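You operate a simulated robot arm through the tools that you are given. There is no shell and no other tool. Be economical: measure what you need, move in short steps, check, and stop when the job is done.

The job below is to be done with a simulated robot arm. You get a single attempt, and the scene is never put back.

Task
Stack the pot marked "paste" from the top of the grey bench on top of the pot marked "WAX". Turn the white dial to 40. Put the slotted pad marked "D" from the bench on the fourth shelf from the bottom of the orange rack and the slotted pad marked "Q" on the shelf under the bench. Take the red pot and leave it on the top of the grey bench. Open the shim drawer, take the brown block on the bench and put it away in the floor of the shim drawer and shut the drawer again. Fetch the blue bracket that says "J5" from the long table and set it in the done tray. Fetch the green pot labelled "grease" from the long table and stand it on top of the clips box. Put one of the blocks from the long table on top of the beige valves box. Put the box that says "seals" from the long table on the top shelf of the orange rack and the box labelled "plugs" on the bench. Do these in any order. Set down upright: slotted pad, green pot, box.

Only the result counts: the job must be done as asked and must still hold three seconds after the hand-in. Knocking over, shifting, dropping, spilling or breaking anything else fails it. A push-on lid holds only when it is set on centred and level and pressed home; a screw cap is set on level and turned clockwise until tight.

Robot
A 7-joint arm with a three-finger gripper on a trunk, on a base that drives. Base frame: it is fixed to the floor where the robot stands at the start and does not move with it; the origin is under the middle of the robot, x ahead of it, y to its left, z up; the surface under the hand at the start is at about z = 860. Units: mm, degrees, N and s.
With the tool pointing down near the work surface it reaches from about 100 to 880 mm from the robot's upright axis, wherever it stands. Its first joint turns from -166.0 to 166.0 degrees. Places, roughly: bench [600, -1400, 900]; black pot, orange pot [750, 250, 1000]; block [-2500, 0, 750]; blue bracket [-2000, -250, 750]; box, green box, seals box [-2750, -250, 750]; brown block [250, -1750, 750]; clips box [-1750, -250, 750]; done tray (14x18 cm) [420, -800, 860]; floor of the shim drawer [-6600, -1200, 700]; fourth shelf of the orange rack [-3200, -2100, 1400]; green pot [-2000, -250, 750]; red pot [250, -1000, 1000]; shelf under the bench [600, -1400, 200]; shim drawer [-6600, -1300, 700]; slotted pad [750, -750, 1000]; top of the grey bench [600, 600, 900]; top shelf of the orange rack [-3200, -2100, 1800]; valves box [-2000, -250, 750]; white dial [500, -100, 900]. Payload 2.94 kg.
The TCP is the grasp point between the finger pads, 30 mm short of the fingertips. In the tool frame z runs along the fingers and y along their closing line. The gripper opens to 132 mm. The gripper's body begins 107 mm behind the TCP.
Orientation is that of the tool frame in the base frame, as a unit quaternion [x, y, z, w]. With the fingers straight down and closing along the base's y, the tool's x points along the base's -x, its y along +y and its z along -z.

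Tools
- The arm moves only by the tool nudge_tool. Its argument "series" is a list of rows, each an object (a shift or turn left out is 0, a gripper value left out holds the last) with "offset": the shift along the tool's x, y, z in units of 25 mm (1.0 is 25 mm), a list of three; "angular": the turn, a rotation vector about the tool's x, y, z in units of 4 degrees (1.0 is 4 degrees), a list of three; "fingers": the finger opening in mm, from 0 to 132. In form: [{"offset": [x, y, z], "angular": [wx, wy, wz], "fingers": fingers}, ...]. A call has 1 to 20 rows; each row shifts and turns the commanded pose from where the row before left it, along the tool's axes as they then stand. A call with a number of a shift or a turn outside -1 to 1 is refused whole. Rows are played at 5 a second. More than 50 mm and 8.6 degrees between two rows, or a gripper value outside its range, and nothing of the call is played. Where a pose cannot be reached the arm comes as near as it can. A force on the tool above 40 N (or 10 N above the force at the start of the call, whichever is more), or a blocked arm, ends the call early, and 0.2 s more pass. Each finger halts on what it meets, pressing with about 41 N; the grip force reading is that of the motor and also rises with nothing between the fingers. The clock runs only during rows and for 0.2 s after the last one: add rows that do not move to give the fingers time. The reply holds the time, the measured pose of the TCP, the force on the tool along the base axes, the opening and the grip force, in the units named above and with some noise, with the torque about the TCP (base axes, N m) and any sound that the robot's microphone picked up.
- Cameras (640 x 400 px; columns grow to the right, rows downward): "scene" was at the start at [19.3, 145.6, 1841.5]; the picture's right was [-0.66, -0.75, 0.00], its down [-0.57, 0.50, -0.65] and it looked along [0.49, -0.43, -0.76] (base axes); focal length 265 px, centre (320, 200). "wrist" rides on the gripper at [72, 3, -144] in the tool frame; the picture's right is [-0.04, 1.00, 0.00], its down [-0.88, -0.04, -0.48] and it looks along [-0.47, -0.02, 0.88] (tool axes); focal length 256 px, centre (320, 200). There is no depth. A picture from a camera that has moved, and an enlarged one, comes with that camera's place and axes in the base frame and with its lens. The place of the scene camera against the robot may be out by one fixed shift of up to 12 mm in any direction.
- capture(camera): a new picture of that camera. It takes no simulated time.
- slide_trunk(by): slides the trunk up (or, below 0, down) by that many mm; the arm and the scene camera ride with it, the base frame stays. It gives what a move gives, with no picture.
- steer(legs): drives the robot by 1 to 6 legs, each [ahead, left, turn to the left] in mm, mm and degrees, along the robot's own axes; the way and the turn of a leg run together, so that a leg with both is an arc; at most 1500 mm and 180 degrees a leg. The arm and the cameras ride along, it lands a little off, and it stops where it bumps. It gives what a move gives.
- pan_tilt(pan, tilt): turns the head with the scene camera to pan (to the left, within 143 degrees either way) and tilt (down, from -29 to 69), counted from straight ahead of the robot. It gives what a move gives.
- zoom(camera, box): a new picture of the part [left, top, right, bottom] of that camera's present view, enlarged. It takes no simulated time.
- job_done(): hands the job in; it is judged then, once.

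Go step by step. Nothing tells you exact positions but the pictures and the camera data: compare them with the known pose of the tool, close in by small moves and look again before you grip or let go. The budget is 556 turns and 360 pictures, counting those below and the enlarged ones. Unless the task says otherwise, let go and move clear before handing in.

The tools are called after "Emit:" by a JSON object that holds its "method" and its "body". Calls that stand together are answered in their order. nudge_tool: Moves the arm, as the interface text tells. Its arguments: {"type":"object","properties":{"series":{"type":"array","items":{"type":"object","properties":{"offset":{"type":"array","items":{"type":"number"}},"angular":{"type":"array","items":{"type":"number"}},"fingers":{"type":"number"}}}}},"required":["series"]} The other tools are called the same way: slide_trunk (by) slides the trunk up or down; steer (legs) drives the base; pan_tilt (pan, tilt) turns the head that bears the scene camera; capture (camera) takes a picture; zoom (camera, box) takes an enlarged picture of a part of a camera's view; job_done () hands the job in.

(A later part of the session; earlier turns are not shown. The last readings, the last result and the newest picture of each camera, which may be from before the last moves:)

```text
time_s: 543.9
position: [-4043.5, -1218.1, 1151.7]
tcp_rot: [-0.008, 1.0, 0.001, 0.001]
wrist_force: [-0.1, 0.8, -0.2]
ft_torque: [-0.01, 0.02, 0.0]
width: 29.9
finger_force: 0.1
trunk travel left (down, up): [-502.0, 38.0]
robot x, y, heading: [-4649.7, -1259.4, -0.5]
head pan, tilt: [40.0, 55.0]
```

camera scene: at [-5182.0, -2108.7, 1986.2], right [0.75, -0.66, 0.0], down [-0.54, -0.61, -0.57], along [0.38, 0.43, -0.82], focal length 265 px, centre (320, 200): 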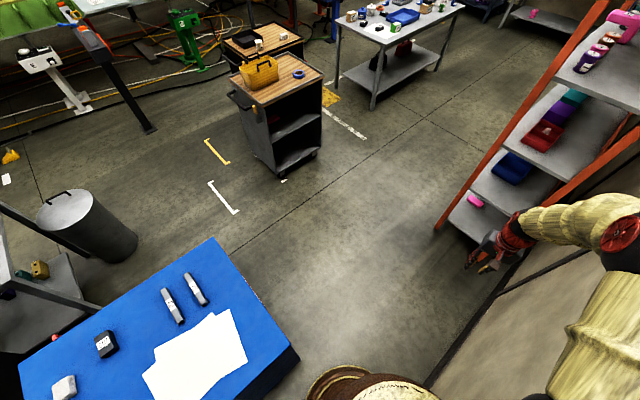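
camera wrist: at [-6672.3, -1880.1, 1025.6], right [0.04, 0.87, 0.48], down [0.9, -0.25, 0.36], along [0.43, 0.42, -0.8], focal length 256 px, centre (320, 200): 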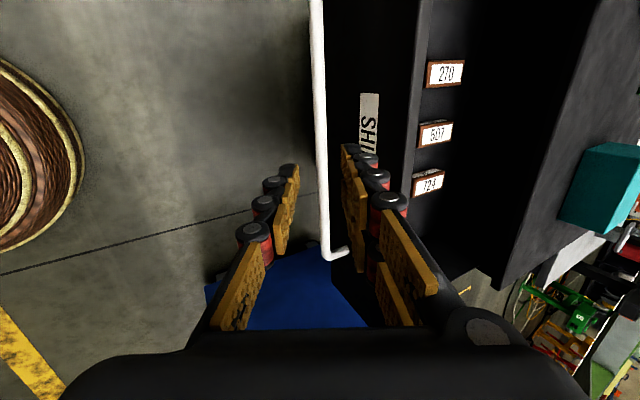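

Emit:
{"method": "steer", "body": {"legs": [[1500, 0, 0.5], [310, 0, 0], [0, 0, 90], [480, 0, 0]]}}

Emit:
{"method": "pan_tilt", "body": {"pan": 0, "tilt": 50}}

Emit:
{"method": "capture", "body": {"camera": "wrist"}}

Emit:
{"method": "capture", "body": {"camera": "scene"}}

```text
time_s: 559.2
position: [-2928.7, -184.2, 1152.3]
tcp_rot: [0.726, -0.688, -0.001, 0.0]
wrist_force: [-0.5, -0.3, 0.2]
ft_torque: [0.07, -0.02, 0.0]
width: 30.2
finger_force: 0.0
trunk travel left (down, up): [-502.0, 38.0]
robot x, y, heading: [-2869.1, -788.5, 91.7]
head pan, tilt: [40.0, 55.0]
stopped in leg 4: the robot was blocked; the commanded pose is now the measured one
```

```text
time_s: 560.3
position: [-2929.1, -181.8, 1151.1]
tcp_rot: [0.726, -0.688, -0.001, 0.0]
wrist_force: [-0.7, 1.0, 0.4]
ft_torque: [0.02, 0.02, 0.01]
width: 30.1
finger_force: 0.0
trunk travel left (down, up): [-502.0, 38.0]
robot x, y, heading: [-2868.3, -793.2, 92.0]
head pan, tilt: [0.0, 50.0]
```

```text
124 pictures are left
camera wrist: at [-2927.9, -252.1, 1294.8], right [-1.0, -0.01, 0.0], down [-0.01, 0.88, 0.48], along [-0.01, 0.48, -0.88], focal length 256 px, centre (320, 200)
```

wrist: 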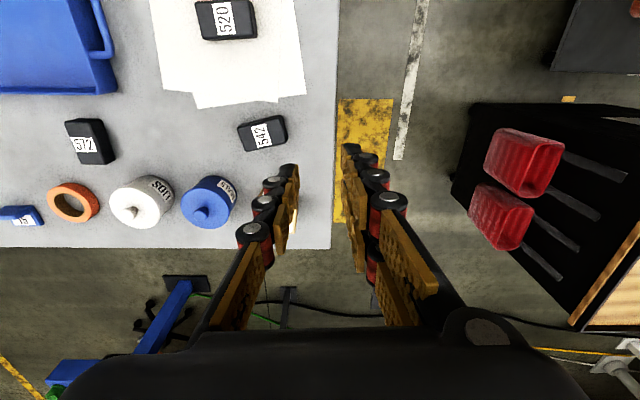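

```text
123 pictures are left
camera scene: at [-3065.9, -738.4, 1992.7], right [1.0, 0.03, 0.0], down [0.02, -0.77, -0.64], along [-0.02, 0.64, -0.77], focal length 265 px, centre (320, 200)
```

scene: 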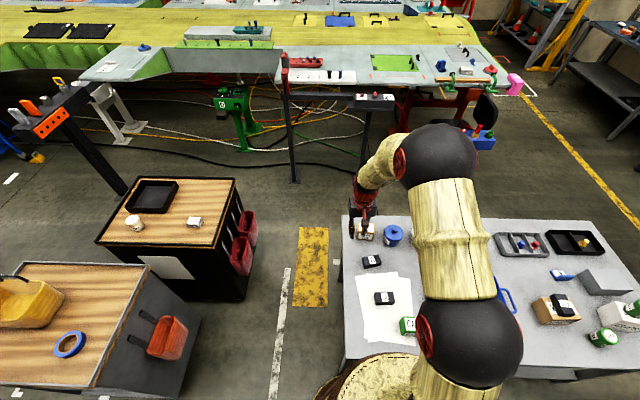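

Reached the table edge. I lower the trunk and move the hand over the PLUGS box near (−2857, 29).

Emit:
{"method": "slide_trunk", "body": {"by": -170}}

Emit:
{"method": "nudge_tool", "body": {"series": [{"offset": [-0.95, -0.39, 0], "fingers": 120}, {"offset": [-0.95, -0.39, 0]}, {"offset": [-0.95, -0.39, 0]}, {"offset": [-0.95, -0.39, 0]}, {"offset": [-0.95, -0.39, 0]}, {"offset": [-0.95, -0.39, 0]}, {"offset": [-0.95, -0.39, 0]}, {"offset": [-0.95, -0.39, 0]}, {}]}}

Emit:
{"method": "capture", "body": {"camera": "wrist"}}

```text
time_s: 562.2
position: [-2931.3, -180.6, 981.4]
tcp_rot: [0.726, -0.688, 0.0, 0.0]
wrist_force: [0.5, -0.4, 0.2]
ft_torque: [-0.02, -0.03, 0.02]
width: 30.3
finger_force: 0.0
trunk travel left (down, up): [-332.0, 208.0]
robot x, y, heading: [-2864.6, -789.7, 91.6]
head pan, tilt: [0.0, 50.0]
```

```text
time_s: 564.2
position: [-2861.2, 12.2, 981.5]
tcp_rot: [0.725, -0.689, 0.0, 0.001]
wrist_force: [-0.7, 1.2, 0.0]
ft_torque: [0.03, 0.01, -0.01]
width: 120.0
finger_force: 0.1
trunk travel left (down, up): [-332.0, 208.0]
robot x, y, heading: [-2869.1, -789.1, 91.5]
head pan, tilt: [0.0, 50.0]
```

```text
122 pictures are left
camera wrist: at [-2859.8, -57.5, 1125.2], right [-1.0, -0.01, 0.0], down [-0.01, 0.88, 0.48], along [-0.01, 0.48, -0.88], focal length 256 px, centre (320, 200)
```

wrist: 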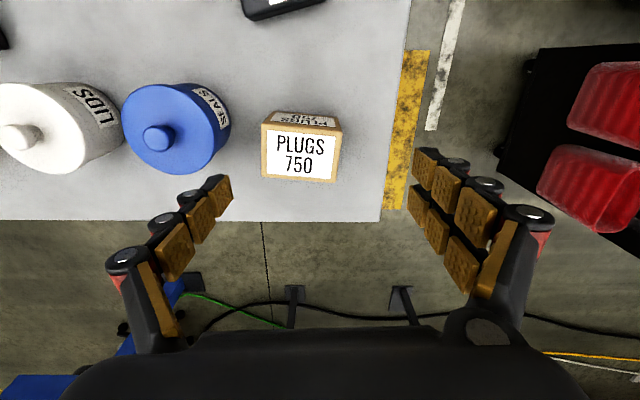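

Emit:
{"method": "nudge_tool", "body": {"series": [{"offset": [-0.5, -0.4, 0], "fingers": 114}, {"offset": [-0.5, -0.4, 0]}, {"offset": [0, 0, 1]}, {"offset": [0, 0, 1]}, {"offset": [0, 0, 1]}, {"offset": [0, 0, 0.8]}, {}]}}

Emit:
{"method": "capture", "body": {"camera": "wrist"}}

```text
time_s: 565.8
position: [-2842.9, 39.4, 883.9]
tcp_rot: [0.726, -0.688, -0.001, 0.0]
wrist_force: [-0.4, 0.0, 0.0]
ft_torque: [0.01, -0.01, -0.01]
width: 114.0
finger_force: 0.2
trunk travel left (down, up): [-332.0, 208.0]
robot x, y, heading: [-2863.0, -787.6, 91.6]
head pan, tilt: [0.0, 50.0]
```

```text
121 pictures are left
camera wrist: at [-2841.7, -31.5, 1028.8], right [-1.0, -0.01, 0.0], down [-0.01, 0.88, 0.48], along [-0.01, 0.48, -0.88], focal length 256 px, centre (320, 200)
```

wrist: 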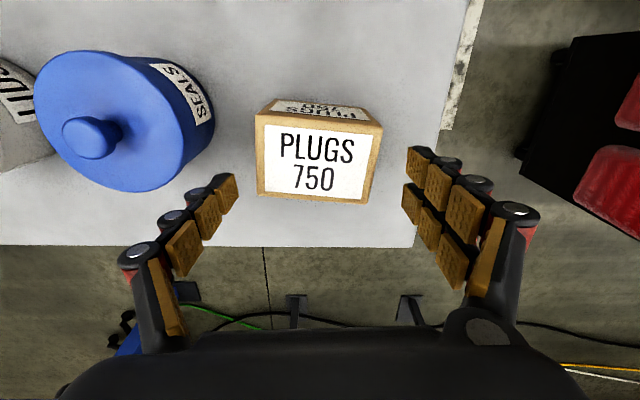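

Emit:
{"method": "nudge_tool", "body": {"series": [{"offset": [0.15, 0.05, 0], "angular": [0, 0, 1], "fingers": 108}, {"offset": [0, 0, 0.9]}, {"offset": [0, 0, 0.9]}, {"offset": [0, 0, 0.9]}, {}]}}

Emit:
{"method": "capture", "body": {"camera": "wrist"}}

```text
time_s: 567.0
position: [-2844.9, 35.8, 817.6]
tcp_rot: [-0.701, 0.713, 0.0, 0.0]
wrist_force: [0.4, -0.1, -1.3]
ft_torque: [-0.01, 0.01, 0.01]
width: 107.9
finger_force: 0.2
trunk travel left (down, up): [-332.0, 208.0]
robot x, y, heading: [-2864.1, -789.5, 91.6]
head pan, tilt: [0.0, 50.0]
```

```text
120 pictures are left
camera wrist: at [-2848.0, -35.8, 961.4], right [-1.0, 0.06, 0.0], down [0.05, 0.88, 0.48], along [0.03, 0.48, -0.88], focal length 256 px, centre (320, 200)
```

wrist: 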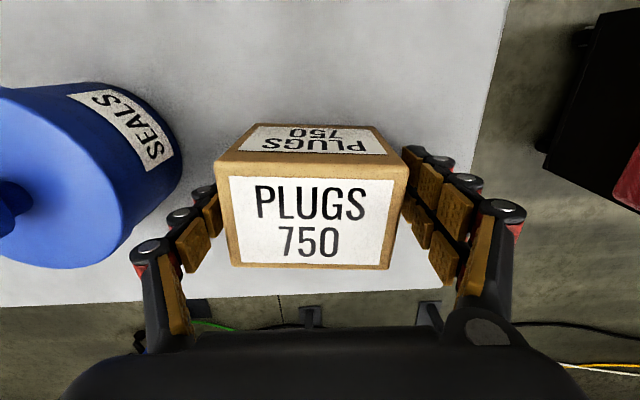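

Emit:
{"method": "nudge_tool", "body": {"series": [{"offset": [0, -0.15, 0]}, {"fingers": 70}, {}, {}, {}]}}

Emit:
{"method": "nudge_tool", "body": {"series": [{"offset": [0, 0, -0.6]}, {"offset": [0, 0, -1]}, {"offset": [0, 0, -1]}, {"offset": [0, 0, -1]}, {"offset": [0, 0, -1]}, {"offset": [0, 0, -1]}, {"offset": [0.9, 0, 0]}, {"offset": [0.9, 0, 0]}, {"offset": [0.9, 0, 0]}, {"offset": [0.9, 0, 0]}, {"offset": [0.9, 0, 0]}, {"offset": [0.9, 0, 0]}, {}]}}

Emit:
{"method": "capture", "body": {"camera": "wrist"}}

```text
time_s: 568.2
position: [-2841.1, 33.3, 817.3]
tcp_rot: [-0.7, 0.714, 0.0, 0.0]
wrist_force: [1.4, -1.4, 1.8]
ft_torque: [-0.1, -0.08, -0.03]
width: 86.1
finger_force: 39.7
trunk travel left (down, up): [-332.0, 208.0]
robot x, y, heading: [-2864.3, -786.5, 91.7]
head pan, tilt: [0.0, 50.0]
```

```text
time_s: 571.0
position: [-2841.6, -99.7, 957.8]
tcp_rot: [-0.701, 0.713, 0.0, 0.0]
wrist_force: [-0.2, 0.1, -1.8]
ft_torque: [0.01, -0.01, -0.02]
width: 86.0
finger_force: 40.3
trunk travel left (down, up): [-332.0, 208.0]
robot x, y, heading: [-2866.9, -785.1, 91.7]
head pan, tilt: [0.0, 50.0]
```

```text
119 pictures are left
camera wrist: at [-2845.3, -171.1, 1101.7], right [-1.0, 0.06, 0.0], down [0.05, 0.88, 0.48], along [0.03, 0.47, -0.88], focal length 256 px, centre (320, 200)
```

wrist: 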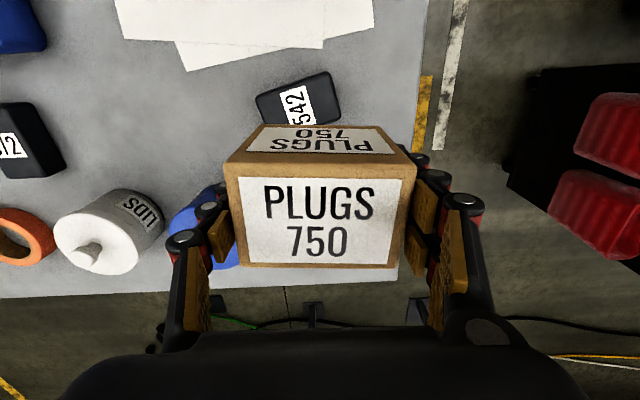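

PLUGS in hand. I raise it and drive to the bench.

Emit:
{"method": "slide_trunk", "body": {"by": 150}}

Emit:
{"method": "steer", "body": {"legs": [[-420, 0, 0], [0, 0, -91.7], [1400, 0, 0], [800, 0, 0]]}}

Emit:
{"method": "pan_tilt", "body": {"pan": 0, "tilt": 35}}

Emit:
{"method": "capture", "body": {"camera": "scene"}}

```text
time_s: 572.8
position: [-2841.7, -100.7, 1108.0]
tcp_rot: [-0.701, 0.714, 0.001, -0.001]
wrist_force: [-0.2, -0.9, -2.1]
ft_torque: [-0.01, -0.01, -0.02]
width: 85.7
finger_force: 41.5
trunk travel left (down, up): [-482.0, 58.0]
robot x, y, heading: [-2864.6, -787.7, 92.1]
head pan, tilt: [0.0, 50.0]
```

```text
time_s: 589.8
position: [39.1, -1259.1, 1108.4]
tcp_rot: [0.019, 1.0, 0.001, 0.0]
wrist_force: [-0.2, -0.6, -2.4]
ft_torque: [-0.03, 0.01, 0.03]
width: 84.3
finger_force: 41.2
trunk travel left (down, up): [-482.0, 58.0]
robot x, y, heading: [-649.2, -1220.9, 0.1]
head pan, tilt: [0.0, 50.0]
```

```text
time_s: 590.5
position: [38.6, -1258.0, 1107.5]
tcp_rot: [0.02, 1.0, 0.0, 0.0]
wrist_force: [1.0, 0.1, -1.5]
ft_torque: [-0.02, -0.02, 0.0]
width: 84.3
finger_force: 40.8
trunk travel left (down, up): [-482.0, 58.0]
robot x, y, heading: [-645.0, -1219.3, 0.4]
head pan, tilt: [0.0, 35.0]
```

```text
118 pictures are left
camera scene: at [-599.3, -1023.4, 1994.4], right [0.01, -1.0, 0.0], down [-0.57, 0.0, -0.82], along [0.82, 0.01, -0.57], focal length 265 px, centre (320, 200)
```

scene: 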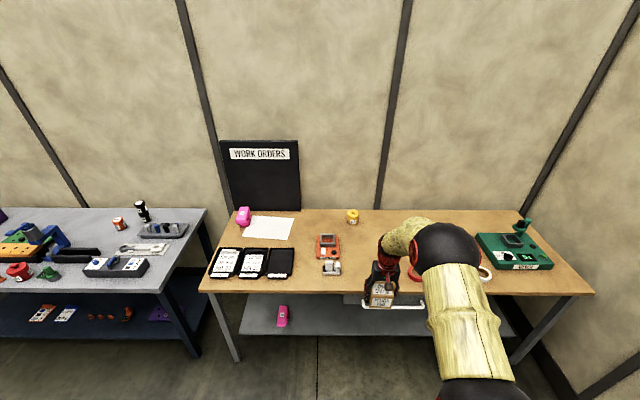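

A free area lies near (500, −1330). I drive in and look.

Emit:
{"method": "steer", "body": {"legs": [[0, -70, 0], [460, 0, 0]]}}

Emit:
{"method": "capture", "body": {"camera": "wrist"}}

Emit:
{"method": "capture", "body": {"camera": "scene"}}

```text
time_s: 594.0
position: [510.5, -1327.9, 1108.2]
tcp_rot: [0.022, 1.0, 0.002, 0.001]
wrist_force: [-0.5, 0.1, -2.6]
ft_torque: [-0.01, 0.06, 0.03]
width: 84.4
finger_force: 41.0
trunk travel left (down, up): [-482.0, 58.0]
robot x, y, heading: [-175.0, -1289.0, 0.2]
head pan, tilt: [0.0, 35.0]
```

```text
117 pictures are left
camera wrist: at [439.4, -1320.2, 1251.3], right [0.09, 1.0, 0.0], down [0.88, -0.08, 0.47], along [0.47, -0.04, -0.88], focal length 256 px, centre (320, 200)
```

wrist: 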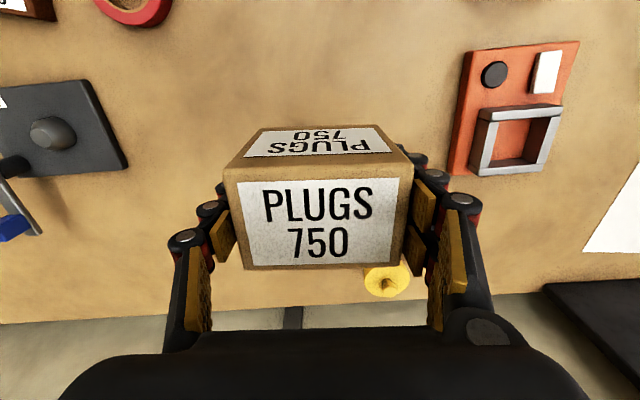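

```text
116 pictures are left
camera scene: at [-126.2, -1090.9, 1994.4], right [0.0, -1.0, 0.0], down [-0.57, 0.0, -0.82], along [0.82, 0.0, -0.57], focal length 265 px, centre (320, 200)
```

scene: 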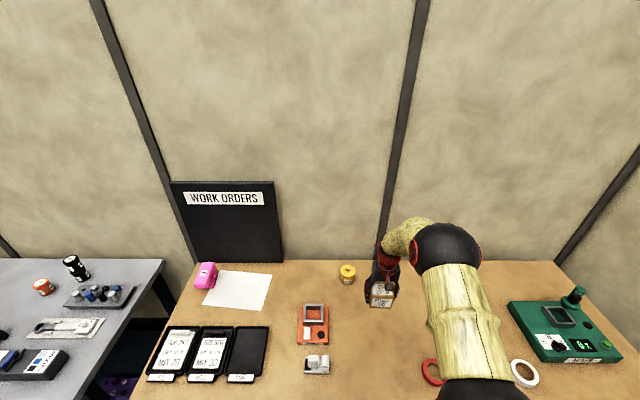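

Clear below. Lower with the trunk, then gently by arm.

Emit:
{"method": "slide_trunk", "body": {"by": -190}}

Emit:
{"method": "nudge_tool", "body": {"series": [{"offset": [0, 0, 0.3]}, {"offset": [0, 0, 0.15]}, {"offset": [0, 0, 0.08]}, {"offset": [0, 0, 0.08]}, {"offset": [0, 0, 0.08]}, {"offset": [0, 0, 0.08]}, {"offset": [0, 0, 0.08]}, {"offset": [0, 0, 0.08]}]}}

```text
time_s: 596.1
position: [510.3, -1328.3, 918.4]
tcp_rot: [0.021, 1.0, 0.001, 0.001]
wrist_force: [0.1, 0.3, -2.0]
ft_torque: [0.02, 0.0, 0.01]
width: 84.2
finger_force: 41.2
trunk travel left (down, up): [-292.0, 248.0]
robot x, y, heading: [-174.0, -1285.0, 0.1]
head pan, tilt: [0.0, 35.0]
```

```text
time_s: 597.9
position: [509.6, -1328.5, 897.5]
tcp_rot: [0.022, 1.0, 0.001, 0.002]
wrist_force: [-7.4, -1.0, 29.6]
ft_torque: [-0.04, 0.89, -0.05]
width: 84.4
finger_force: 41.0
trunk travel left (down, up): [-292.0, 248.0]
robot x, y, heading: [-173.0, -1290.2, 0.3]
head pan, tilt: [0.0, 35.0]
```

Emit:
{"method": "nudge_tool", "body": {"series": [{"offset": [0, 0, -0.12]}, {}, {"fingers": 90}, {"fingers": 100}, {"fingers": 116}, {}, {"offset": [0, 0, -0.8]}, {"offset": [0, 0, -1]}, {"offset": [0, 0, -1]}, {"offset": [0, 0, -1]}, {"offset": [0, 0, -1]}, {}]}}

Emit:
{"method": "capture", "body": {"camera": "wrist"}}

Emit:
{"method": "capture", "body": {"camera": "scene"}}

```text
time_s: 600.5
position: [509.4, -1327.4, 1016.9]
tcp_rot: [0.022, 1.0, 0.001, 0.0]
wrist_force: [0.0, 0.4, 0.3]
ft_torque: [-0.01, -0.02, 0.04]
width: 115.9
finger_force: 0.1
trunk travel left (down, up): [-292.0, 248.0]
robot x, y, heading: [-177.3, -1285.3, -0.1]
head pan, tilt: [0.0, 35.0]
```

```text
115 pictures are left
camera wrist: at [436.9, -1319.1, 1160.9], right [0.09, 1.0, 0.0], down [0.88, -0.08, 0.48], along [0.47, -0.04, -0.88], focal length 256 px, centre (320, 200)
```

wrist: 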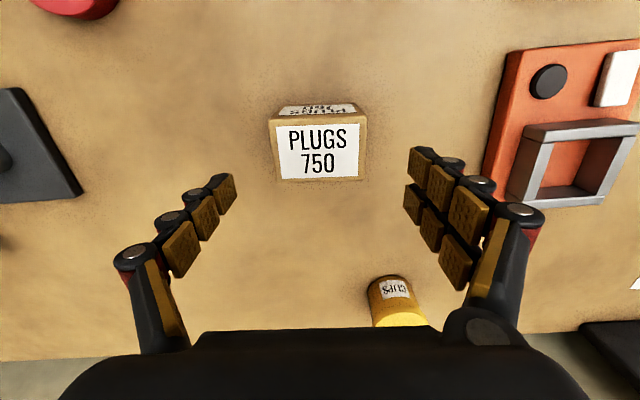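

```text
114 pictures are left
camera scene: at [-127.8, -1090.8, 1804.5], right [0.0, -1.0, 0.0], down [-0.57, 0.0, -0.82], along [0.82, 0.0, -0.57], focal length 265 px, centre (320, 200)
```

scene: 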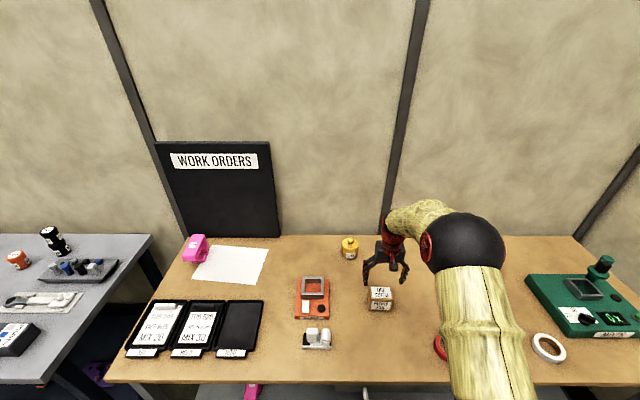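

PLUGS placed. Next the brown block: I retract and raise the hand, then shift right along the bench.

Emit:
{"method": "nudge_tool", "body": {"series": [{"offset": [1, 0, -0.6], "fingers": 70}, {"offset": [1, 0, -0.6]}, {"offset": [1, 0, -0.6]}, {"offset": [1, 0, 0]}, {"offset": [1, 0, 0]}, {"offset": [1, 0, 0]}, {"offset": [0.8, 0, 0]}, {}]}}

Emit:
{"method": "steer", "body": {"legs": [[0, -330, 0]]}}

Emit:
{"method": "capture", "body": {"camera": "wrist"}}

Emit:
{"method": "capture", "body": {"camera": "scene"}}

```text
time_s: 602.3
position: [341.0, -1319.4, 1062.0]
tcp_rot: [0.022, 1.0, 0.002, 0.0]
wrist_force: [-0.9, 0.5, 0.0]
ft_torque: [0.0, 0.0, 0.0]
width: 69.9
finger_force: 0.1
trunk travel left (down, up): [-292.0, 248.0]
robot x, y, heading: [-175.2, -1288.4, 0.1]
head pan, tilt: [0.0, 35.0]
```

```text
time_s: 604.5
position: [341.2, -1660.3, 1062.9]
tcp_rot: [0.025, 1.0, 0.001, 0.0]
wrist_force: [0.3, 0.4, -0.1]
ft_torque: [0.03, -0.02, 0.02]
width: 69.7
finger_force: 0.1
trunk travel left (down, up): [-292.0, 248.0]
robot x, y, heading: [-174.2, -1628.1, -0.1]
head pan, tilt: [0.0, 35.0]
```

```text
113 pictures are left
camera wrist: at [270.5, -1651.9, 1205.8], right [0.09, 1.0, 0.0], down [0.88, -0.08, 0.48], along [0.47, -0.04, -0.88], focal length 256 px, centre (320, 200)
```

wrist: 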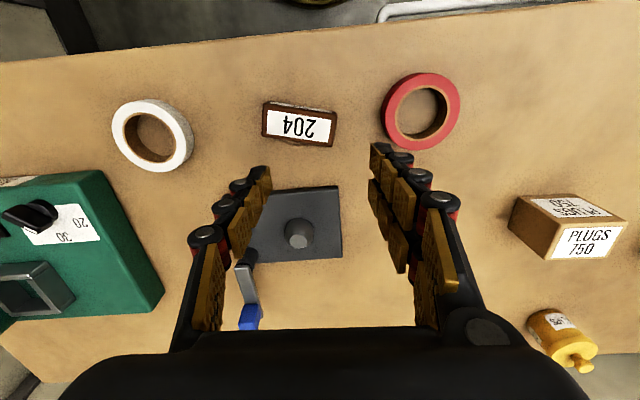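

```text
112 pictures are left
camera scene: at [-126.4, -1430.1, 1804.6], right [0.0, -1.0, 0.0], down [-0.57, 0.0, -0.82], along [0.82, 0.0, -0.57], focal length 265 px, centre (320, 200)
```

scene: 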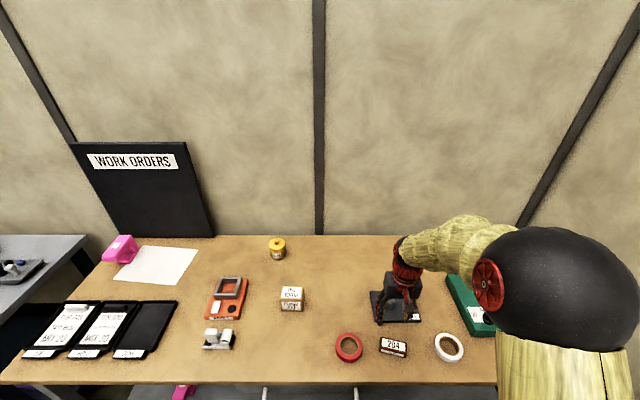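

The brown block "204" is at about (334, −1683). I align over it.

Emit:
{"method": "nudge_tool", "body": {"series": [{"offset": [0.28, -0.9, 0.9], "angular": [0, 0, 0.6], "fingers": 112}, {"offset": [0, 0, 0.9], "angular": [0, 0, 0.6]}, {"offset": [0, 0, 0.9]}, {"offset": [0, 0, 0.9]}, {}]}}

Emit:
{"method": "capture", "body": {"camera": "wrist"}}

```text
time_s: 605.7
position: [336.1, -1681.8, 970.8]
tcp_rot: [0.065, 0.998, 0.001, 0.001]
wrist_force: [-0.3, 0.9, -0.2]
ft_torque: [0.01, 0.01, 0.01]
width: 111.9
finger_force: 0.1
trunk travel left (down, up): [-292.0, 248.0]
robot x, y, heading: [-174.1, -1626.8, 0.1]
head pan, tilt: [0.0, 35.0]
```

```text
111 pictures are left
camera wrist: at [264.3, -1667.3, 1114.7], right [0.17, 0.98, 0.0], down [0.87, -0.15, 0.48], along [0.47, -0.08, -0.88], focal length 256 px, centre (320, 200)
```

wrist: 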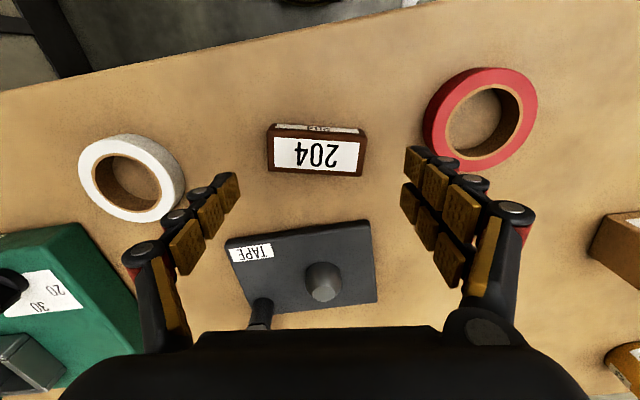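

Emit:
{"method": "nudge_tool", "body": {"series": [{"offset": [0, -0.05, 1]}, {"offset": [0, 0, 1]}, {"offset": [0, 0, 0.9]}, {}, {"fingers": 70}, {}, {}, {}]}}

Emit:
{"method": "capture", "body": {"camera": "wrist"}}

```text
time_s: 607.5
position: [333.8, -1682.4, 898.6]
tcp_rot: [0.065, 0.998, 0.001, 0.0]
wrist_force: [-0.7, -0.2, 2.8]
ft_torque: [0.04, 0.06, 0.0]
width: 91.2
finger_force: 40.7
trunk travel left (down, up): [-292.0, 248.0]
robot x, y, heading: [-173.9, -1627.1, 0.5]
head pan, tilt: [0.0, 35.0]
```

```text
110 pictures are left
camera wrist: at [263.4, -1667.6, 1042.4], right [0.17, 0.98, 0.0], down [0.87, -0.15, 0.48], along [0.47, -0.08, -0.88], focal length 256 px, centre (320, 200)
```

wrist: 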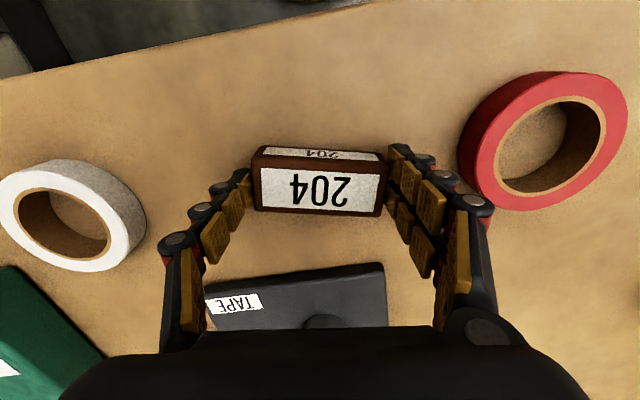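

Gripped. I lift, back off, turn around and start west.

Emit:
{"method": "slide_trunk", "body": {"by": 180}}

Emit:
{"method": "steer", "body": {"legs": [[-450, 0, 0], [0, 0, 180], [0, -380, 0], [1400, 0, 0]]}}

```text
time_s: 609.5
position: [333.7, -1682.9, 1078.4]
tcp_rot: [0.066, 0.998, 0.001, 0.0]
wrist_force: [-0.3, 0.2, -0.6]
ft_torque: [0.0, 0.0, -0.01]
width: 91.1
finger_force: 41.0
trunk travel left (down, up): [-472.0, 68.0]
robot x, y, heading: [-174.8, -1625.2, 0.3]
head pan, tilt: [0.0, 35.0]
```

```text
time_s: 628.0
position: [-2501.0, -1095.9, 1078.8]
tcp_rot: [0.995, -0.097, 0.0, 0.001]
wrist_force: [-0.3, 0.3, -0.7]
ft_torque: [0.04, -0.02, 0.0]
width: 89.7
finger_force: 41.3
trunk travel left (down, up): [-472.0, 68.0]
robot x, y, heading: [-1996.5, -1184.6, 176.4]
head pan, tilt: [0.0, 35.0]
```

Emit:
{"method": "steer", "body": {"legs": [[0, 60, 3.6], [1450, 0, 0], [1200, 0, 0]]}}

```text
time_s: 641.4
position: [-5151.3, -1239.6, 1077.8]
tcp_rot: [0.999, -0.053, 0.0, 0.001]
wrist_force: [-0.4, 0.0, -0.9]
ft_torque: [0.0, 0.0, 0.0]
width: 89.4
finger_force: 40.7
trunk travel left (down, up): [-472.0, 68.0]
robot x, y, heading: [-4637.0, -1285.4, -178.9]
head pan, tilt: [0.0, 35.0]
```

Emit:
{"method": "steer", "body": {"legs": [[-100, 0, -1.1], [0, 960, 0], [1300, 0, 0]]}}

```text
time_s: 653.4
position: [-6362.7, -2175.9, 1078.1]
tcp_rot: [0.997, -0.075, 0.0, 0.001]
wrist_force: [-0.4, -0.3, -1.3]
ft_torque: [-0.02, 0.01, 0.0]
width: 89.3
finger_force: 40.8
trunk travel left (down, up): [-472.0, 68.0]
robot x, y, heading: [-5851.2, -2237.7, 179.2]
head pan, tilt: [0.0, 35.0]
```

Emit:
{"method": "steer", "body": {"legs": [[690, 0, 0.8], [0, 0, -90]]}}

Emit:
{"method": "pan_tilt", "body": {"pan": 0, "tilt": 50}}

Emit:
{"method": "capture", "body": {"camera": "wrist"}}

Emit:
{"method": "capture", "body": {"camera": "scene"}}

```text
time_s: 661.0
position: [-6488.1, -1725.0, 1079.0]
tcp_rot: [-0.661, 0.751, 0.0, -0.001]
wrist_force: [-0.4, -0.4, -1.3]
ft_torque: [0.0, 0.02, 0.0]
width: 88.9
finger_force: 40.4
trunk travel left (down, up): [-472.0, 68.0]
robot x, y, heading: [-6541.6, -2230.2, 90.3]
head pan, tilt: [0.0, 35.0]
```

```text
time_s: 661.8
position: [-6488.5, -1725.6, 1078.0]
tcp_rot: [-0.661, 0.751, 0.001, -0.001]
wrist_force: [-1.0, -0.6, -0.9]
ft_torque: [0.04, 0.0, 0.02]
width: 89.0
finger_force: 41.0
trunk travel left (down, up): [-472.0, 68.0]
robot x, y, heading: [-6540.3, -2233.7, 90.3]
head pan, tilt: [0.0, 50.0]
```

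```text
109 pictures are left
camera wrist: at [-6498.4, -1794.3, 1222.1], right [-0.99, 0.17, 0.0], down [0.15, 0.87, 0.48], along [0.08, 0.47, -0.88], focal length 256 px, centre (320, 200)
```

wrist: 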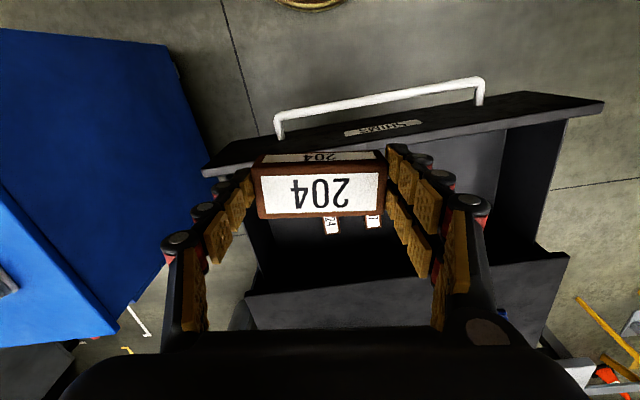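

```text
108 pictures are left
camera scene: at [-6740.8, -2180.4, 1962.8], right [1.0, 0.0, 0.0], down [0.0, -0.77, -0.64], along [0.0, 0.64, -0.77], focal length 265 px, centre (320, 200)
```

scene: 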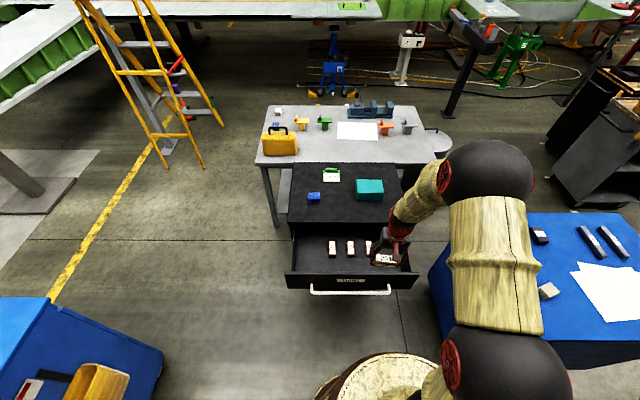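

I straighten the hand's yaw and move over the free front strip of the drawer floor.

Emit:
{"method": "nudge_tool", "body": {"series": [{"angular": [0, 0, -1]}, {"angular": [0, 0, -0.85]}, {}]}}

Emit:
{"method": "steer", "body": {"legs": [[133, 0, 0]]}}

Emit:
{"method": "slide_trunk", "body": {"by": -180}}

Emit:
{"method": "capture", "body": {"camera": "wrist"}}

Emit:
{"method": "zoom", "body": {"camera": "scene", "box": [250, 140, 450, 300]}}

```text
time_s: 662.6
position: [-6486.8, -1726.0, 1078.9]
tcp_rot: [0.708, -0.707, 0.0, 0.001]
wrist_force: [-0.1, -0.1, -0.4]
ft_torque: [0.03, 0.0, -0.01]
width: 89.1
finger_force: 40.8
trunk travel left (down, up): [-472.0, 68.0]
robot x, y, heading: [-6540.1, -2232.9, 90.0]
head pan, tilt: [0.0, 50.0]
```

```text
time_s: 663.9
position: [-6488.9, -1591.2, 1077.7]
tcp_rot: [0.708, -0.706, 0.0, 0.001]
wrist_force: [-1.0, 0.3, -0.7]
ft_torque: [-0.09, -0.01, 0.03]
width: 88.9
finger_force: 40.7
trunk travel left (down, up): [-472.0, 68.0]
robot x, y, heading: [-6542.9, -2100.7, 90.1]
head pan, tilt: [0.0, 50.0]
```

```text
time_s: 665.9
position: [-6488.1, -1592.7, 898.6]
tcp_rot: [0.708, -0.706, -0.001, 0.001]
wrist_force: [0.5, 0.0, -2.0]
ft_torque: [0.0, 0.0, 0.01]
width: 89.0
finger_force: 41.2
trunk travel left (down, up): [-292.0, 248.0]
robot x, y, heading: [-6544.3, -2106.7, 90.1]
head pan, tilt: [0.0, 50.0]
```

```text
107 pictures are left
camera wrist: at [-6490.4, -1663.5, 1042.1], right [-1.0, 0.04, 0.0], down [0.04, 0.88, 0.48], along [0.02, 0.48, -0.88], focal length 256 px, centre (320, 200)
```

wrist: 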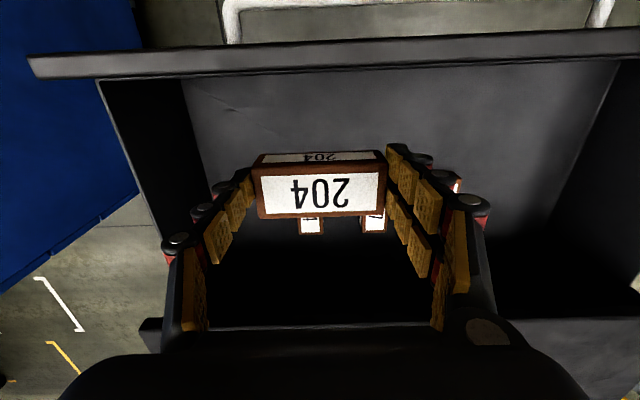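

```text
2.50 times, centred on (350, 220) of scene
camera zoom: at [-6741.4, -2049.0, 1782.9], right [1.0, 0.0, 0.0], down [0.0, -0.77, -0.64], along [0.0, 0.64, -0.77], focal length 662 px, centre (245, 150)
```

zoom: 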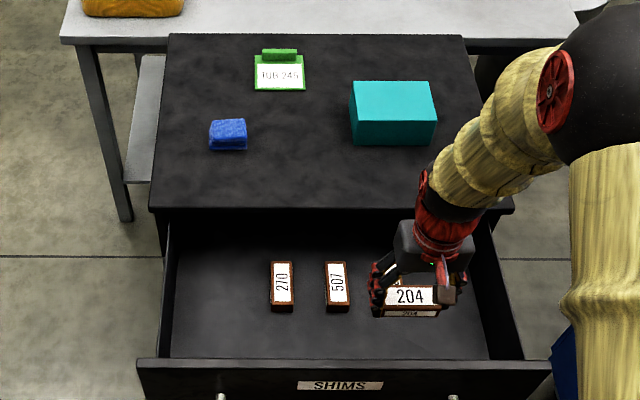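

Emit:
{"method": "slide_trunk", "body": {"by": -100}}

Emit:
{"method": "capture", "body": {"camera": "wrist"}}

Emit:
{"method": "zoom", "body": {"camera": "scene", "box": [250, 110, 450, 270]}}

```text
time_s: 667.2
position: [-6488.7, -1593.3, 798.8]
tcp_rot: [0.708, -0.706, -0.001, 0.0]
wrist_force: [-0.5, 0.5, -0.8]
ft_torque: [0.03, 0.01, -0.01]
width: 89.0
finger_force: 41.2
trunk travel left (down, up): [-192.0, 348.0]
robot x, y, heading: [-6541.0, -2103.4, 90.4]
head pan, tilt: [0.0, 50.0]
```

```text
105 pictures are left
camera wrist: at [-6490.4, -1663.5, 942.2], right [-1.0, 0.04, 0.0], down [0.04, 0.88, 0.48], along [0.02, 0.48, -0.88], focal length 256 px, centre (320, 200)
```

wrist: 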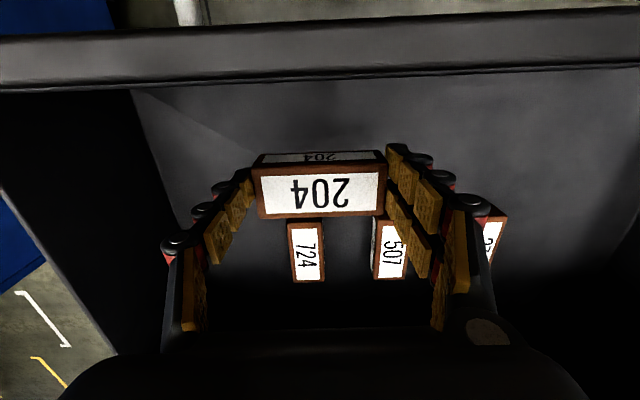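

```text
2.50 times, centred on (350, 190) of scene
camera zoom: at [-6741.4, -2049.1, 1682.9], right [1.0, 0.0, 0.0], down [0.0, -0.77, -0.64], along [0.0, 0.64, -0.77], focal length 662 px, centre (245, 225)
```

zoom: 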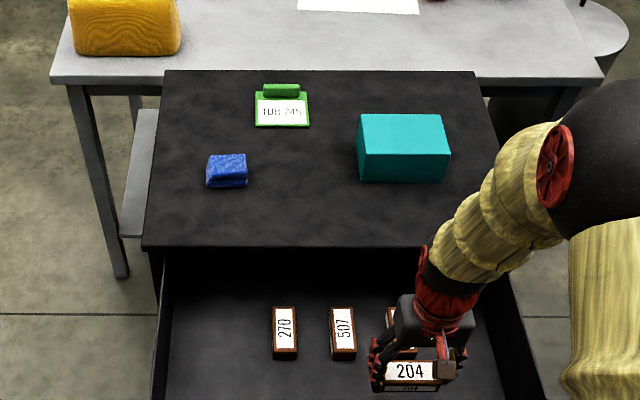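

Emit:
{"method": "nudge_tool", "body": {"series": [{"offset": [0, 0, 0.5]}, {"offset": [0, 0, 0.4]}, {"offset": [0, 0, 0.3]}, {"offset": [0, 0, 0.2]}, {"offset": [0, 0, 0.1]}, {"offset": [0, 0, 0.1]}, {"offset": [0, 0, 0.1]}, {"offset": [0, 0, 0.1]}, {"offset": [0, 0, 0.1]}, {"offset": [0, 0, 0.1]}, {"offset": [0, 0, 0.1]}, {"offset": [0, 0, 0.1]}, {"offset": [0, 0, 0.1]}, {"offset": [0, 0, 0.1]}, {"offset": [0, 0, 0.1]}, {"offset": [0, 0, 0.1]}, {"offset": [0, 0, 0.1]}, {"offset": [0, 0, 0.1]}]}}

Emit:
{"method": "capture", "body": {"camera": "wrist"}}

```text
time_s: 671.0
position: [-6489.4, -1593.2, 729.4]
tcp_rot: [0.708, -0.706, -0.001, 0.001]
wrist_force: [-0.6, -0.4, -1.0]
ft_torque: [0.0, 0.0, 0.01]
width: 88.9
finger_force: 41.1
trunk travel left (down, up): [-192.0, 348.0]
robot x, y, heading: [-6539.3, -2101.8, 90.1]
head pan, tilt: [0.0, 50.0]
```

```text
103 pictures are left
camera wrist: at [-6490.4, -1663.8, 872.3], right [-1.0, 0.04, 0.0], down [0.04, 0.88, 0.48], along [0.02, 0.47, -0.88], focal length 256 px, centre (320, 200)
```

wrist: 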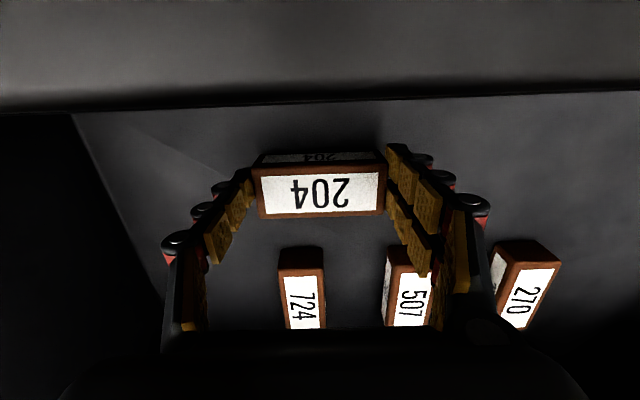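

Emit:
{"method": "nudge_tool", "body": {"series": [{"offset": [0, 0, 0.1]}, {"offset": [0, 0, 0.1]}, {"offset": [0, 0, 0.1]}, {"offset": [0, 0, 0.1]}, {"offset": [0, 0, 0.1]}, {"offset": [0, 0, 0.1]}, {"offset": [0, 0, 0.1]}, {"offset": [0, 0, 0.1]}, {"offset": [0, 0, 0.1]}, {"offset": [0, 0, 0.1]}, {"offset": [0, 0, 0.1]}, {"offset": [0, 0, 0.1]}]}}

Emit:
{"method": "capture", "body": {"camera": "wrist"}}

```text
time_s: 673.1
position: [-6487.3, -1590.1, 705.9]
tcp_rot: [0.708, -0.706, -0.002, -0.001]
wrist_force: [-0.3, 1.6, 11.5]
ft_torque: [-0.16, 0.09, -0.02]
width: 89.1
finger_force: 40.9
trunk travel left (down, up): [-192.0, 348.0]
robot x, y, heading: [-6541.8, -2105.0, 90.4]
head pan, tilt: [0.0, 50.0]
stopped in row 10: the force on the tool passed its limit at 43 N (the readings are from after the stop); the commanded pose is now the measured one
```

```text
102 pictures are left
camera wrist: at [-6490.5, -1662.2, 849.0], right [-1.0, 0.04, 0.0], down [0.04, 0.88, 0.48], along [0.02, 0.48, -0.88], focal length 256 px, centre (320, 200)
```

wrist: 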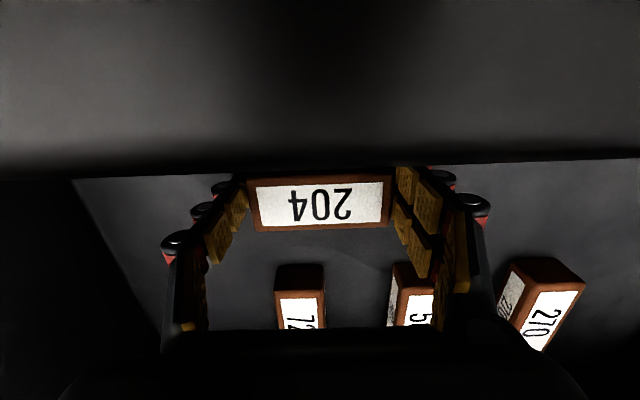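

The block touches the drawer floor. I release and lift out.

Emit:
{"method": "nudge_tool", "body": {"series": [{"offset": [0, 0, -0.06]}, {"fingers": 95}, {"fingers": 106}, {}, {"offset": [0, 0, -0.4]}, {"offset": [0, 0, -1]}, {"offset": [0, 0, -1]}, {"offset": [0, 0, -1]}, {"offset": [0, 0, -1]}, {}]}}

Emit:
{"method": "capture", "body": {"camera": "wrist"}}

```text
time_s: 675.4
position: [-6487.0, -1593.4, 817.1]
tcp_rot: [0.708, -0.706, 0.0, 0.001]
wrist_force: [0.0, 0.0, 0.0]
ft_torque: [0.0, -0.02, -0.01]
width: 106.1
finger_force: 0.1
trunk travel left (down, up): [-192.0, 348.0]
robot x, y, heading: [-6542.6, -2102.1, 90.6]
head pan, tilt: [0.0, 50.0]
```

```text
101 pictures are left
camera wrist: at [-6489.3, -1663.5, 961.4], right [-1.0, 0.04, 0.0], down [0.04, 0.88, 0.48], along [0.02, 0.48, -0.88], focal length 256 px, centre (320, 200)
```

wrist: 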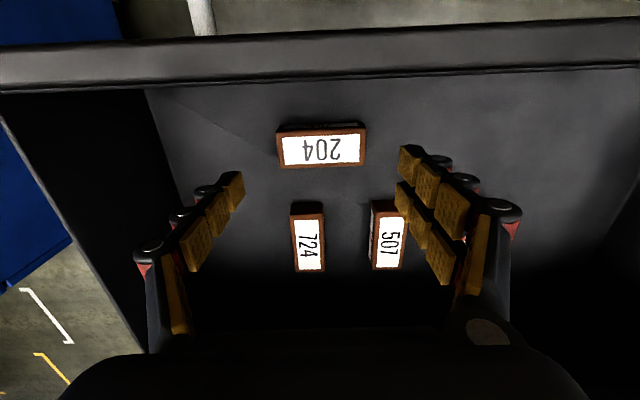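

Block 204 lies flat in the drawer. Now I raise out, back off, and prepare to push the drawer shut with the closed fingers.

Emit:
{"method": "slide_trunk", "body": {"by": 150}}

Emit:
{"method": "steer", "body": {"legs": [[-270, 0, 0], [0, 110, 0]]}}

Emit:
{"method": "nudge_tool", "body": {"series": [{"fingers": 0}, {}, {}, {}, {}, {}]}}

Emit:
{"method": "slide_trunk", "body": {"by": -215}}

Emit:
{"method": "capture", "body": {"camera": "wrist"}}

Emit:
{"method": "zoom", "body": {"camera": "scene", "box": [220, 80, 460, 280]}}

```text
time_s: 677.1
position: [-6487.3, -1591.4, 968.6]
tcp_rot: [0.708, -0.706, 0.0, 0.0]
wrist_force: [0.2, -0.3, -0.6]
ft_torque: [0.03, -0.01, 0.02]
width: 106.1
finger_force: 0.0
trunk travel left (down, up): [-342.0, 198.0]
robot x, y, heading: [-6541.2, -2102.8, 90.2]
head pan, tilt: [0.0, 50.0]
```

```text
time_s: 679.8
position: [-6596.7, -1859.2, 967.9]
tcp_rot: [-0.707, 0.707, 0.001, 0.001]
wrist_force: [-0.2, -0.1, -0.3]
ft_torque: [-0.02, -0.07, -0.03]
width: 106.0
finger_force: 0.2
trunk travel left (down, up): [-342.0, 198.0]
robot x, y, heading: [-6650.7, -2370.7, 90.3]
head pan, tilt: [0.0, 50.0]
```

```text
time_s: 681.2
position: [-6595.5, -1859.1, 967.3]
tcp_rot: [-0.707, 0.708, 0.001, 0.0]
wrist_force: [-0.4, 0.8, 0.2]
ft_torque: [0.02, 0.0, 0.08]
width: 4.1
finger_force: 1.7
trunk travel left (down, up): [-342.0, 198.0]
robot x, y, heading: [-6649.6, -2368.2, 89.9]
head pan, tilt: [0.0, 50.0]
```

```text
time_s: 683.5
position: [-6595.6, -1859.7, 753.0]
tcp_rot: [-0.707, 0.707, 0.0, 0.0]
wrist_force: [0.0, 0.3, -0.4]
ft_torque: [0.01, 0.02, -0.06]
width: 0.0
finger_force: 28.9
trunk travel left (down, up): [-127.0, 413.0]
robot x, y, heading: [-6656.5, -2367.8, 90.0]
head pan, tilt: [0.0, 50.0]
```

```text
100 pictures are left
camera wrist: at [-6597.7, -1929.5, 896.3], right [-1.0, 0.04, 0.0], down [0.04, 0.88, 0.48], along [0.02, 0.48, -0.88], focal length 256 px, centre (320, 200)
```

wrist: 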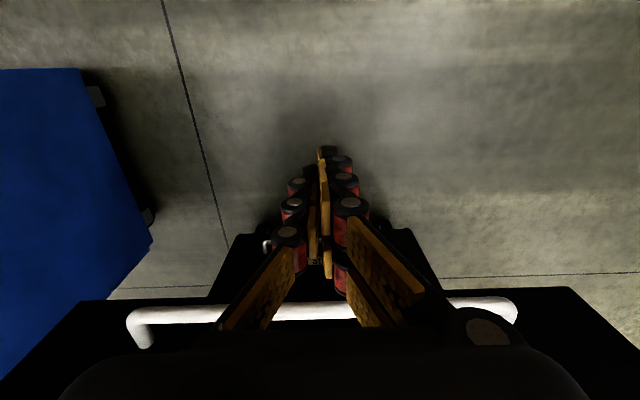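

```text
2.00 times, centred on (340, 180) of scene
camera zoom: at [-6850.8, -2314.5, 1617.9], right [1.0, 0.0, 0.0], down [0.0, -0.77, -0.64], along [0.0, 0.64, -0.77], focal length 530 px, centre (280, 240)
```

zoom: 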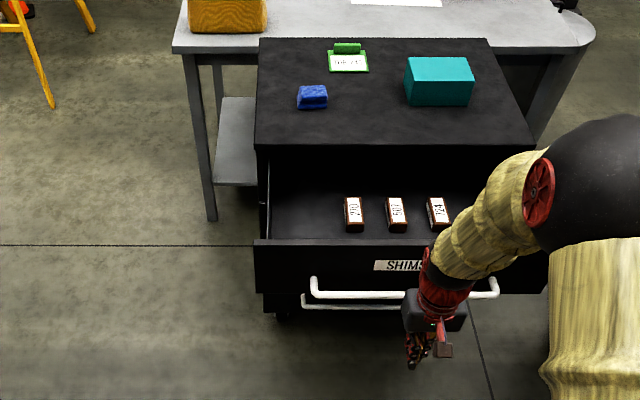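

Emit:
{"method": "steer", "body": {"legs": [[120, 0, 0]]}}

Emit:
{"method": "steer", "body": {"legs": [[130, 0, 0]]}}

Emit:
{"method": "zoom", "body": {"camera": "scene", "box": [220, 80, 460, 280]}}

```text
time_s: 684.7
position: [-6596.5, -1737.4, 753.2]
tcp_rot: [0.707, -0.707, -0.002, 0.001]
wrist_force: [0.0, -0.4, 0.1]
ft_torque: [0.03, -0.01, 0.01]
width: 0.0
finger_force: 28.8
trunk travel left (down, up): [-127.0, 413.0]
robot x, y, heading: [-6650.0, -2245.1, 90.2]
head pan, tilt: [0.0, 50.0]
```

```text
time_s: 686.0
position: [-6596.5, -1609.9, 751.4]
tcp_rot: [0.708, -0.706, -0.001, -0.001]
wrist_force: [-0.6, 0.3, 0.6]
ft_torque: [0.05, 0.02, -0.02]
width: 0.1
finger_force: 28.8
trunk travel left (down, up): [-127.0, 413.0]
robot x, y, heading: [-6649.2, -2116.9, 90.1]
head pan, tilt: [0.0, 50.0]
```

```text
2.00 times, centred on (340, 180) of scene
camera zoom: at [-6851.4, -2064.9, 1617.8], right [1.0, 0.0, 0.0], down [0.0, -0.77, -0.64], along [0.0, 0.64, -0.77], focal length 530 px, centre (280, 240)
```

zoom: 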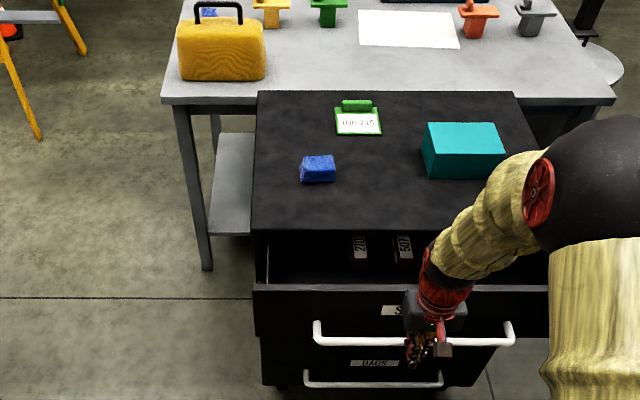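

Emit:
{"method": "steer", "body": {"legs": [[110, 0, 0]]}}

Emit:
{"method": "steer", "body": {"legs": [[60, 0, 0]]}}

Emit:
{"method": "zoom", "body": {"camera": "scene", "box": [220, 120, 460, 320]}}

```text
time_s: 687.2
position: [-6597.5, -1501.2, 752.7]
tcp_rot: [0.708, -0.706, -0.002, 0.0]
wrist_force: [0.1, -0.8, -0.5]
ft_torque: [0.02, 0.01, 0.01]
width: 0.0
finger_force: 28.4
trunk travel left (down, up): [-127.0, 413.0]
robot x, y, heading: [-6654.4, -2014.2, 90.3]
head pan, tilt: [0.0, 50.0]
```

```text
time_s: 688.1
position: [-6597.3, -1475.0, 747.1]
tcp_rot: [-0.707, 0.707, -0.01, -0.011]
wrist_force: [0.2, -1.0, -1.2]
ft_torque: [-0.02, -0.04, 0.0]
width: 0.2
finger_force: 28.4
trunk travel left (down, up): [-127.0, 413.0]
robot x, y, heading: [-6652.0, -1972.5, 89.8]
head pan, tilt: [0.0, 50.0]
stopped in leg 1: the force on the tool passed its limit at 73 N (the readings are from after the stop); the commanded pose is now the measured one
```

```text
2.00 times, centred on (340, 220) of scene
camera zoom: at [-6851.6, -1917.1, 1617.7], right [1.0, 0.0, 0.0], down [0.0, -0.77, -0.64], along [0.0, 0.64, -0.77], focal length 530 px, centre (280, 160)
```

zoom: 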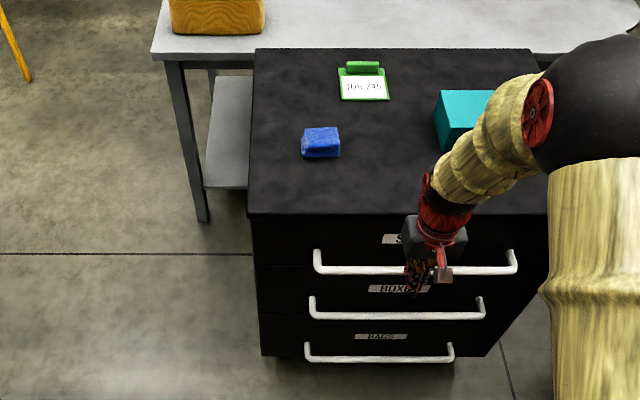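

The drawer is shut. I back off and check.

Emit:
{"method": "steer", "body": {"legs": [[-250, 0, 0]]}}

Emit:
{"method": "zoom", "body": {"camera": "scene", "box": [220, 80, 460, 280]}}

```text
time_s: 689.9
position: [-6594.5, -1724.0, 747.6]
tcp_rot: [-0.704, 0.71, -0.009, -0.012]
wrist_force: [-0.7, -0.1, 0.0]
ft_torque: [-0.06, 0.0, -0.01]
width: 0.1
finger_force: 29.0
trunk travel left (down, up): [-127.0, 413.0]
robot x, y, heading: [-6654.9, -2223.0, 89.9]
head pan, tilt: [0.0, 50.0]
```

```text
2.00 times, centred on (340, 180) of scene
camera zoom: at [-6851.7, -2164.9, 1617.8], right [1.0, 0.0, 0.0], down [0.0, -0.77, -0.64], along [0.0, 0.64, -0.77], focal length 530 px, centre (280, 240)
```

zoom: 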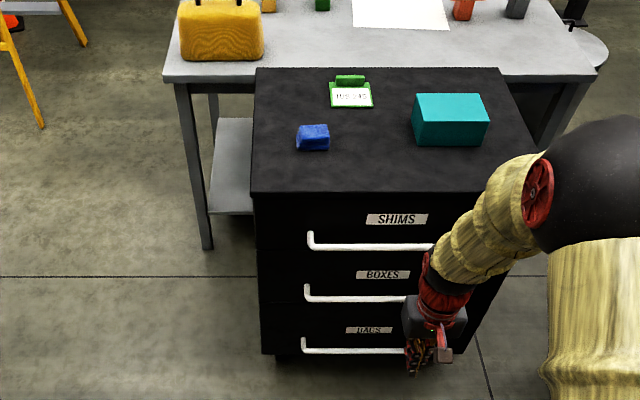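

Shut and flush. Now back east for the J5 bracket.

Emit:
{"method": "slide_trunk", "body": {"by": 330}}

Emit:
{"method": "steer", "body": {"legs": [[0, 0, -90], [1000, 0, 0], [950, 0, 0], [0, 980, 0]]}}

```text
time_s: 693.2
position: [-6595.4, -1722.3, 1077.1]
tcp_rot: [-0.705, 0.709, -0.008, -0.011]
wrist_force: [-0.2, 0.2, -0.8]
ft_torque: [0.0, 0.07, 0.02]
width: 0.0
finger_force: 28.7
trunk travel left (down, up): [-457.0, 83.0]
robot x, y, heading: [-6652.8, -2217.7, 90.0]
head pan, tilt: [0.0, 50.0]
```

```text
time_s: 711.4
position: [-4192.4, -1346.5, 1077.4]
tcp_rot: [0.014, 1.0, 0.002, -0.014]
wrist_force: [0.1, 0.1, 0.1]
ft_torque: [-0.06, 0.01, 0.01]
width: 0.2
finger_force: 28.8
trunk travel left (down, up): [-457.0, 83.0]
robot x, y, heading: [-4684.1, -1276.4, -1.3]
head pan, tilt: [0.0, 50.0]
```

Emit:
{"method": "steer", "body": {"legs": [[0, 0, 1.3], [1300, 0, 0], [1140, 0, 0], [0, 0, 90]]}}

```text
time_s: 727.5
position: [-2173.1, -771.1, 1078.1]
tcp_rot: [-0.696, 0.718, -0.009, -0.012]
wrist_force: [1.1, 0.0, -0.8]
ft_torque: [-0.02, 0.0, -0.02]
width: 0.2
finger_force: 28.3
trunk travel left (down, up): [-457.0, 83.0]
robot x, y, heading: [-2241.4, -1268.1, 88.4]
head pan, tilt: [0.0, 50.0]
```

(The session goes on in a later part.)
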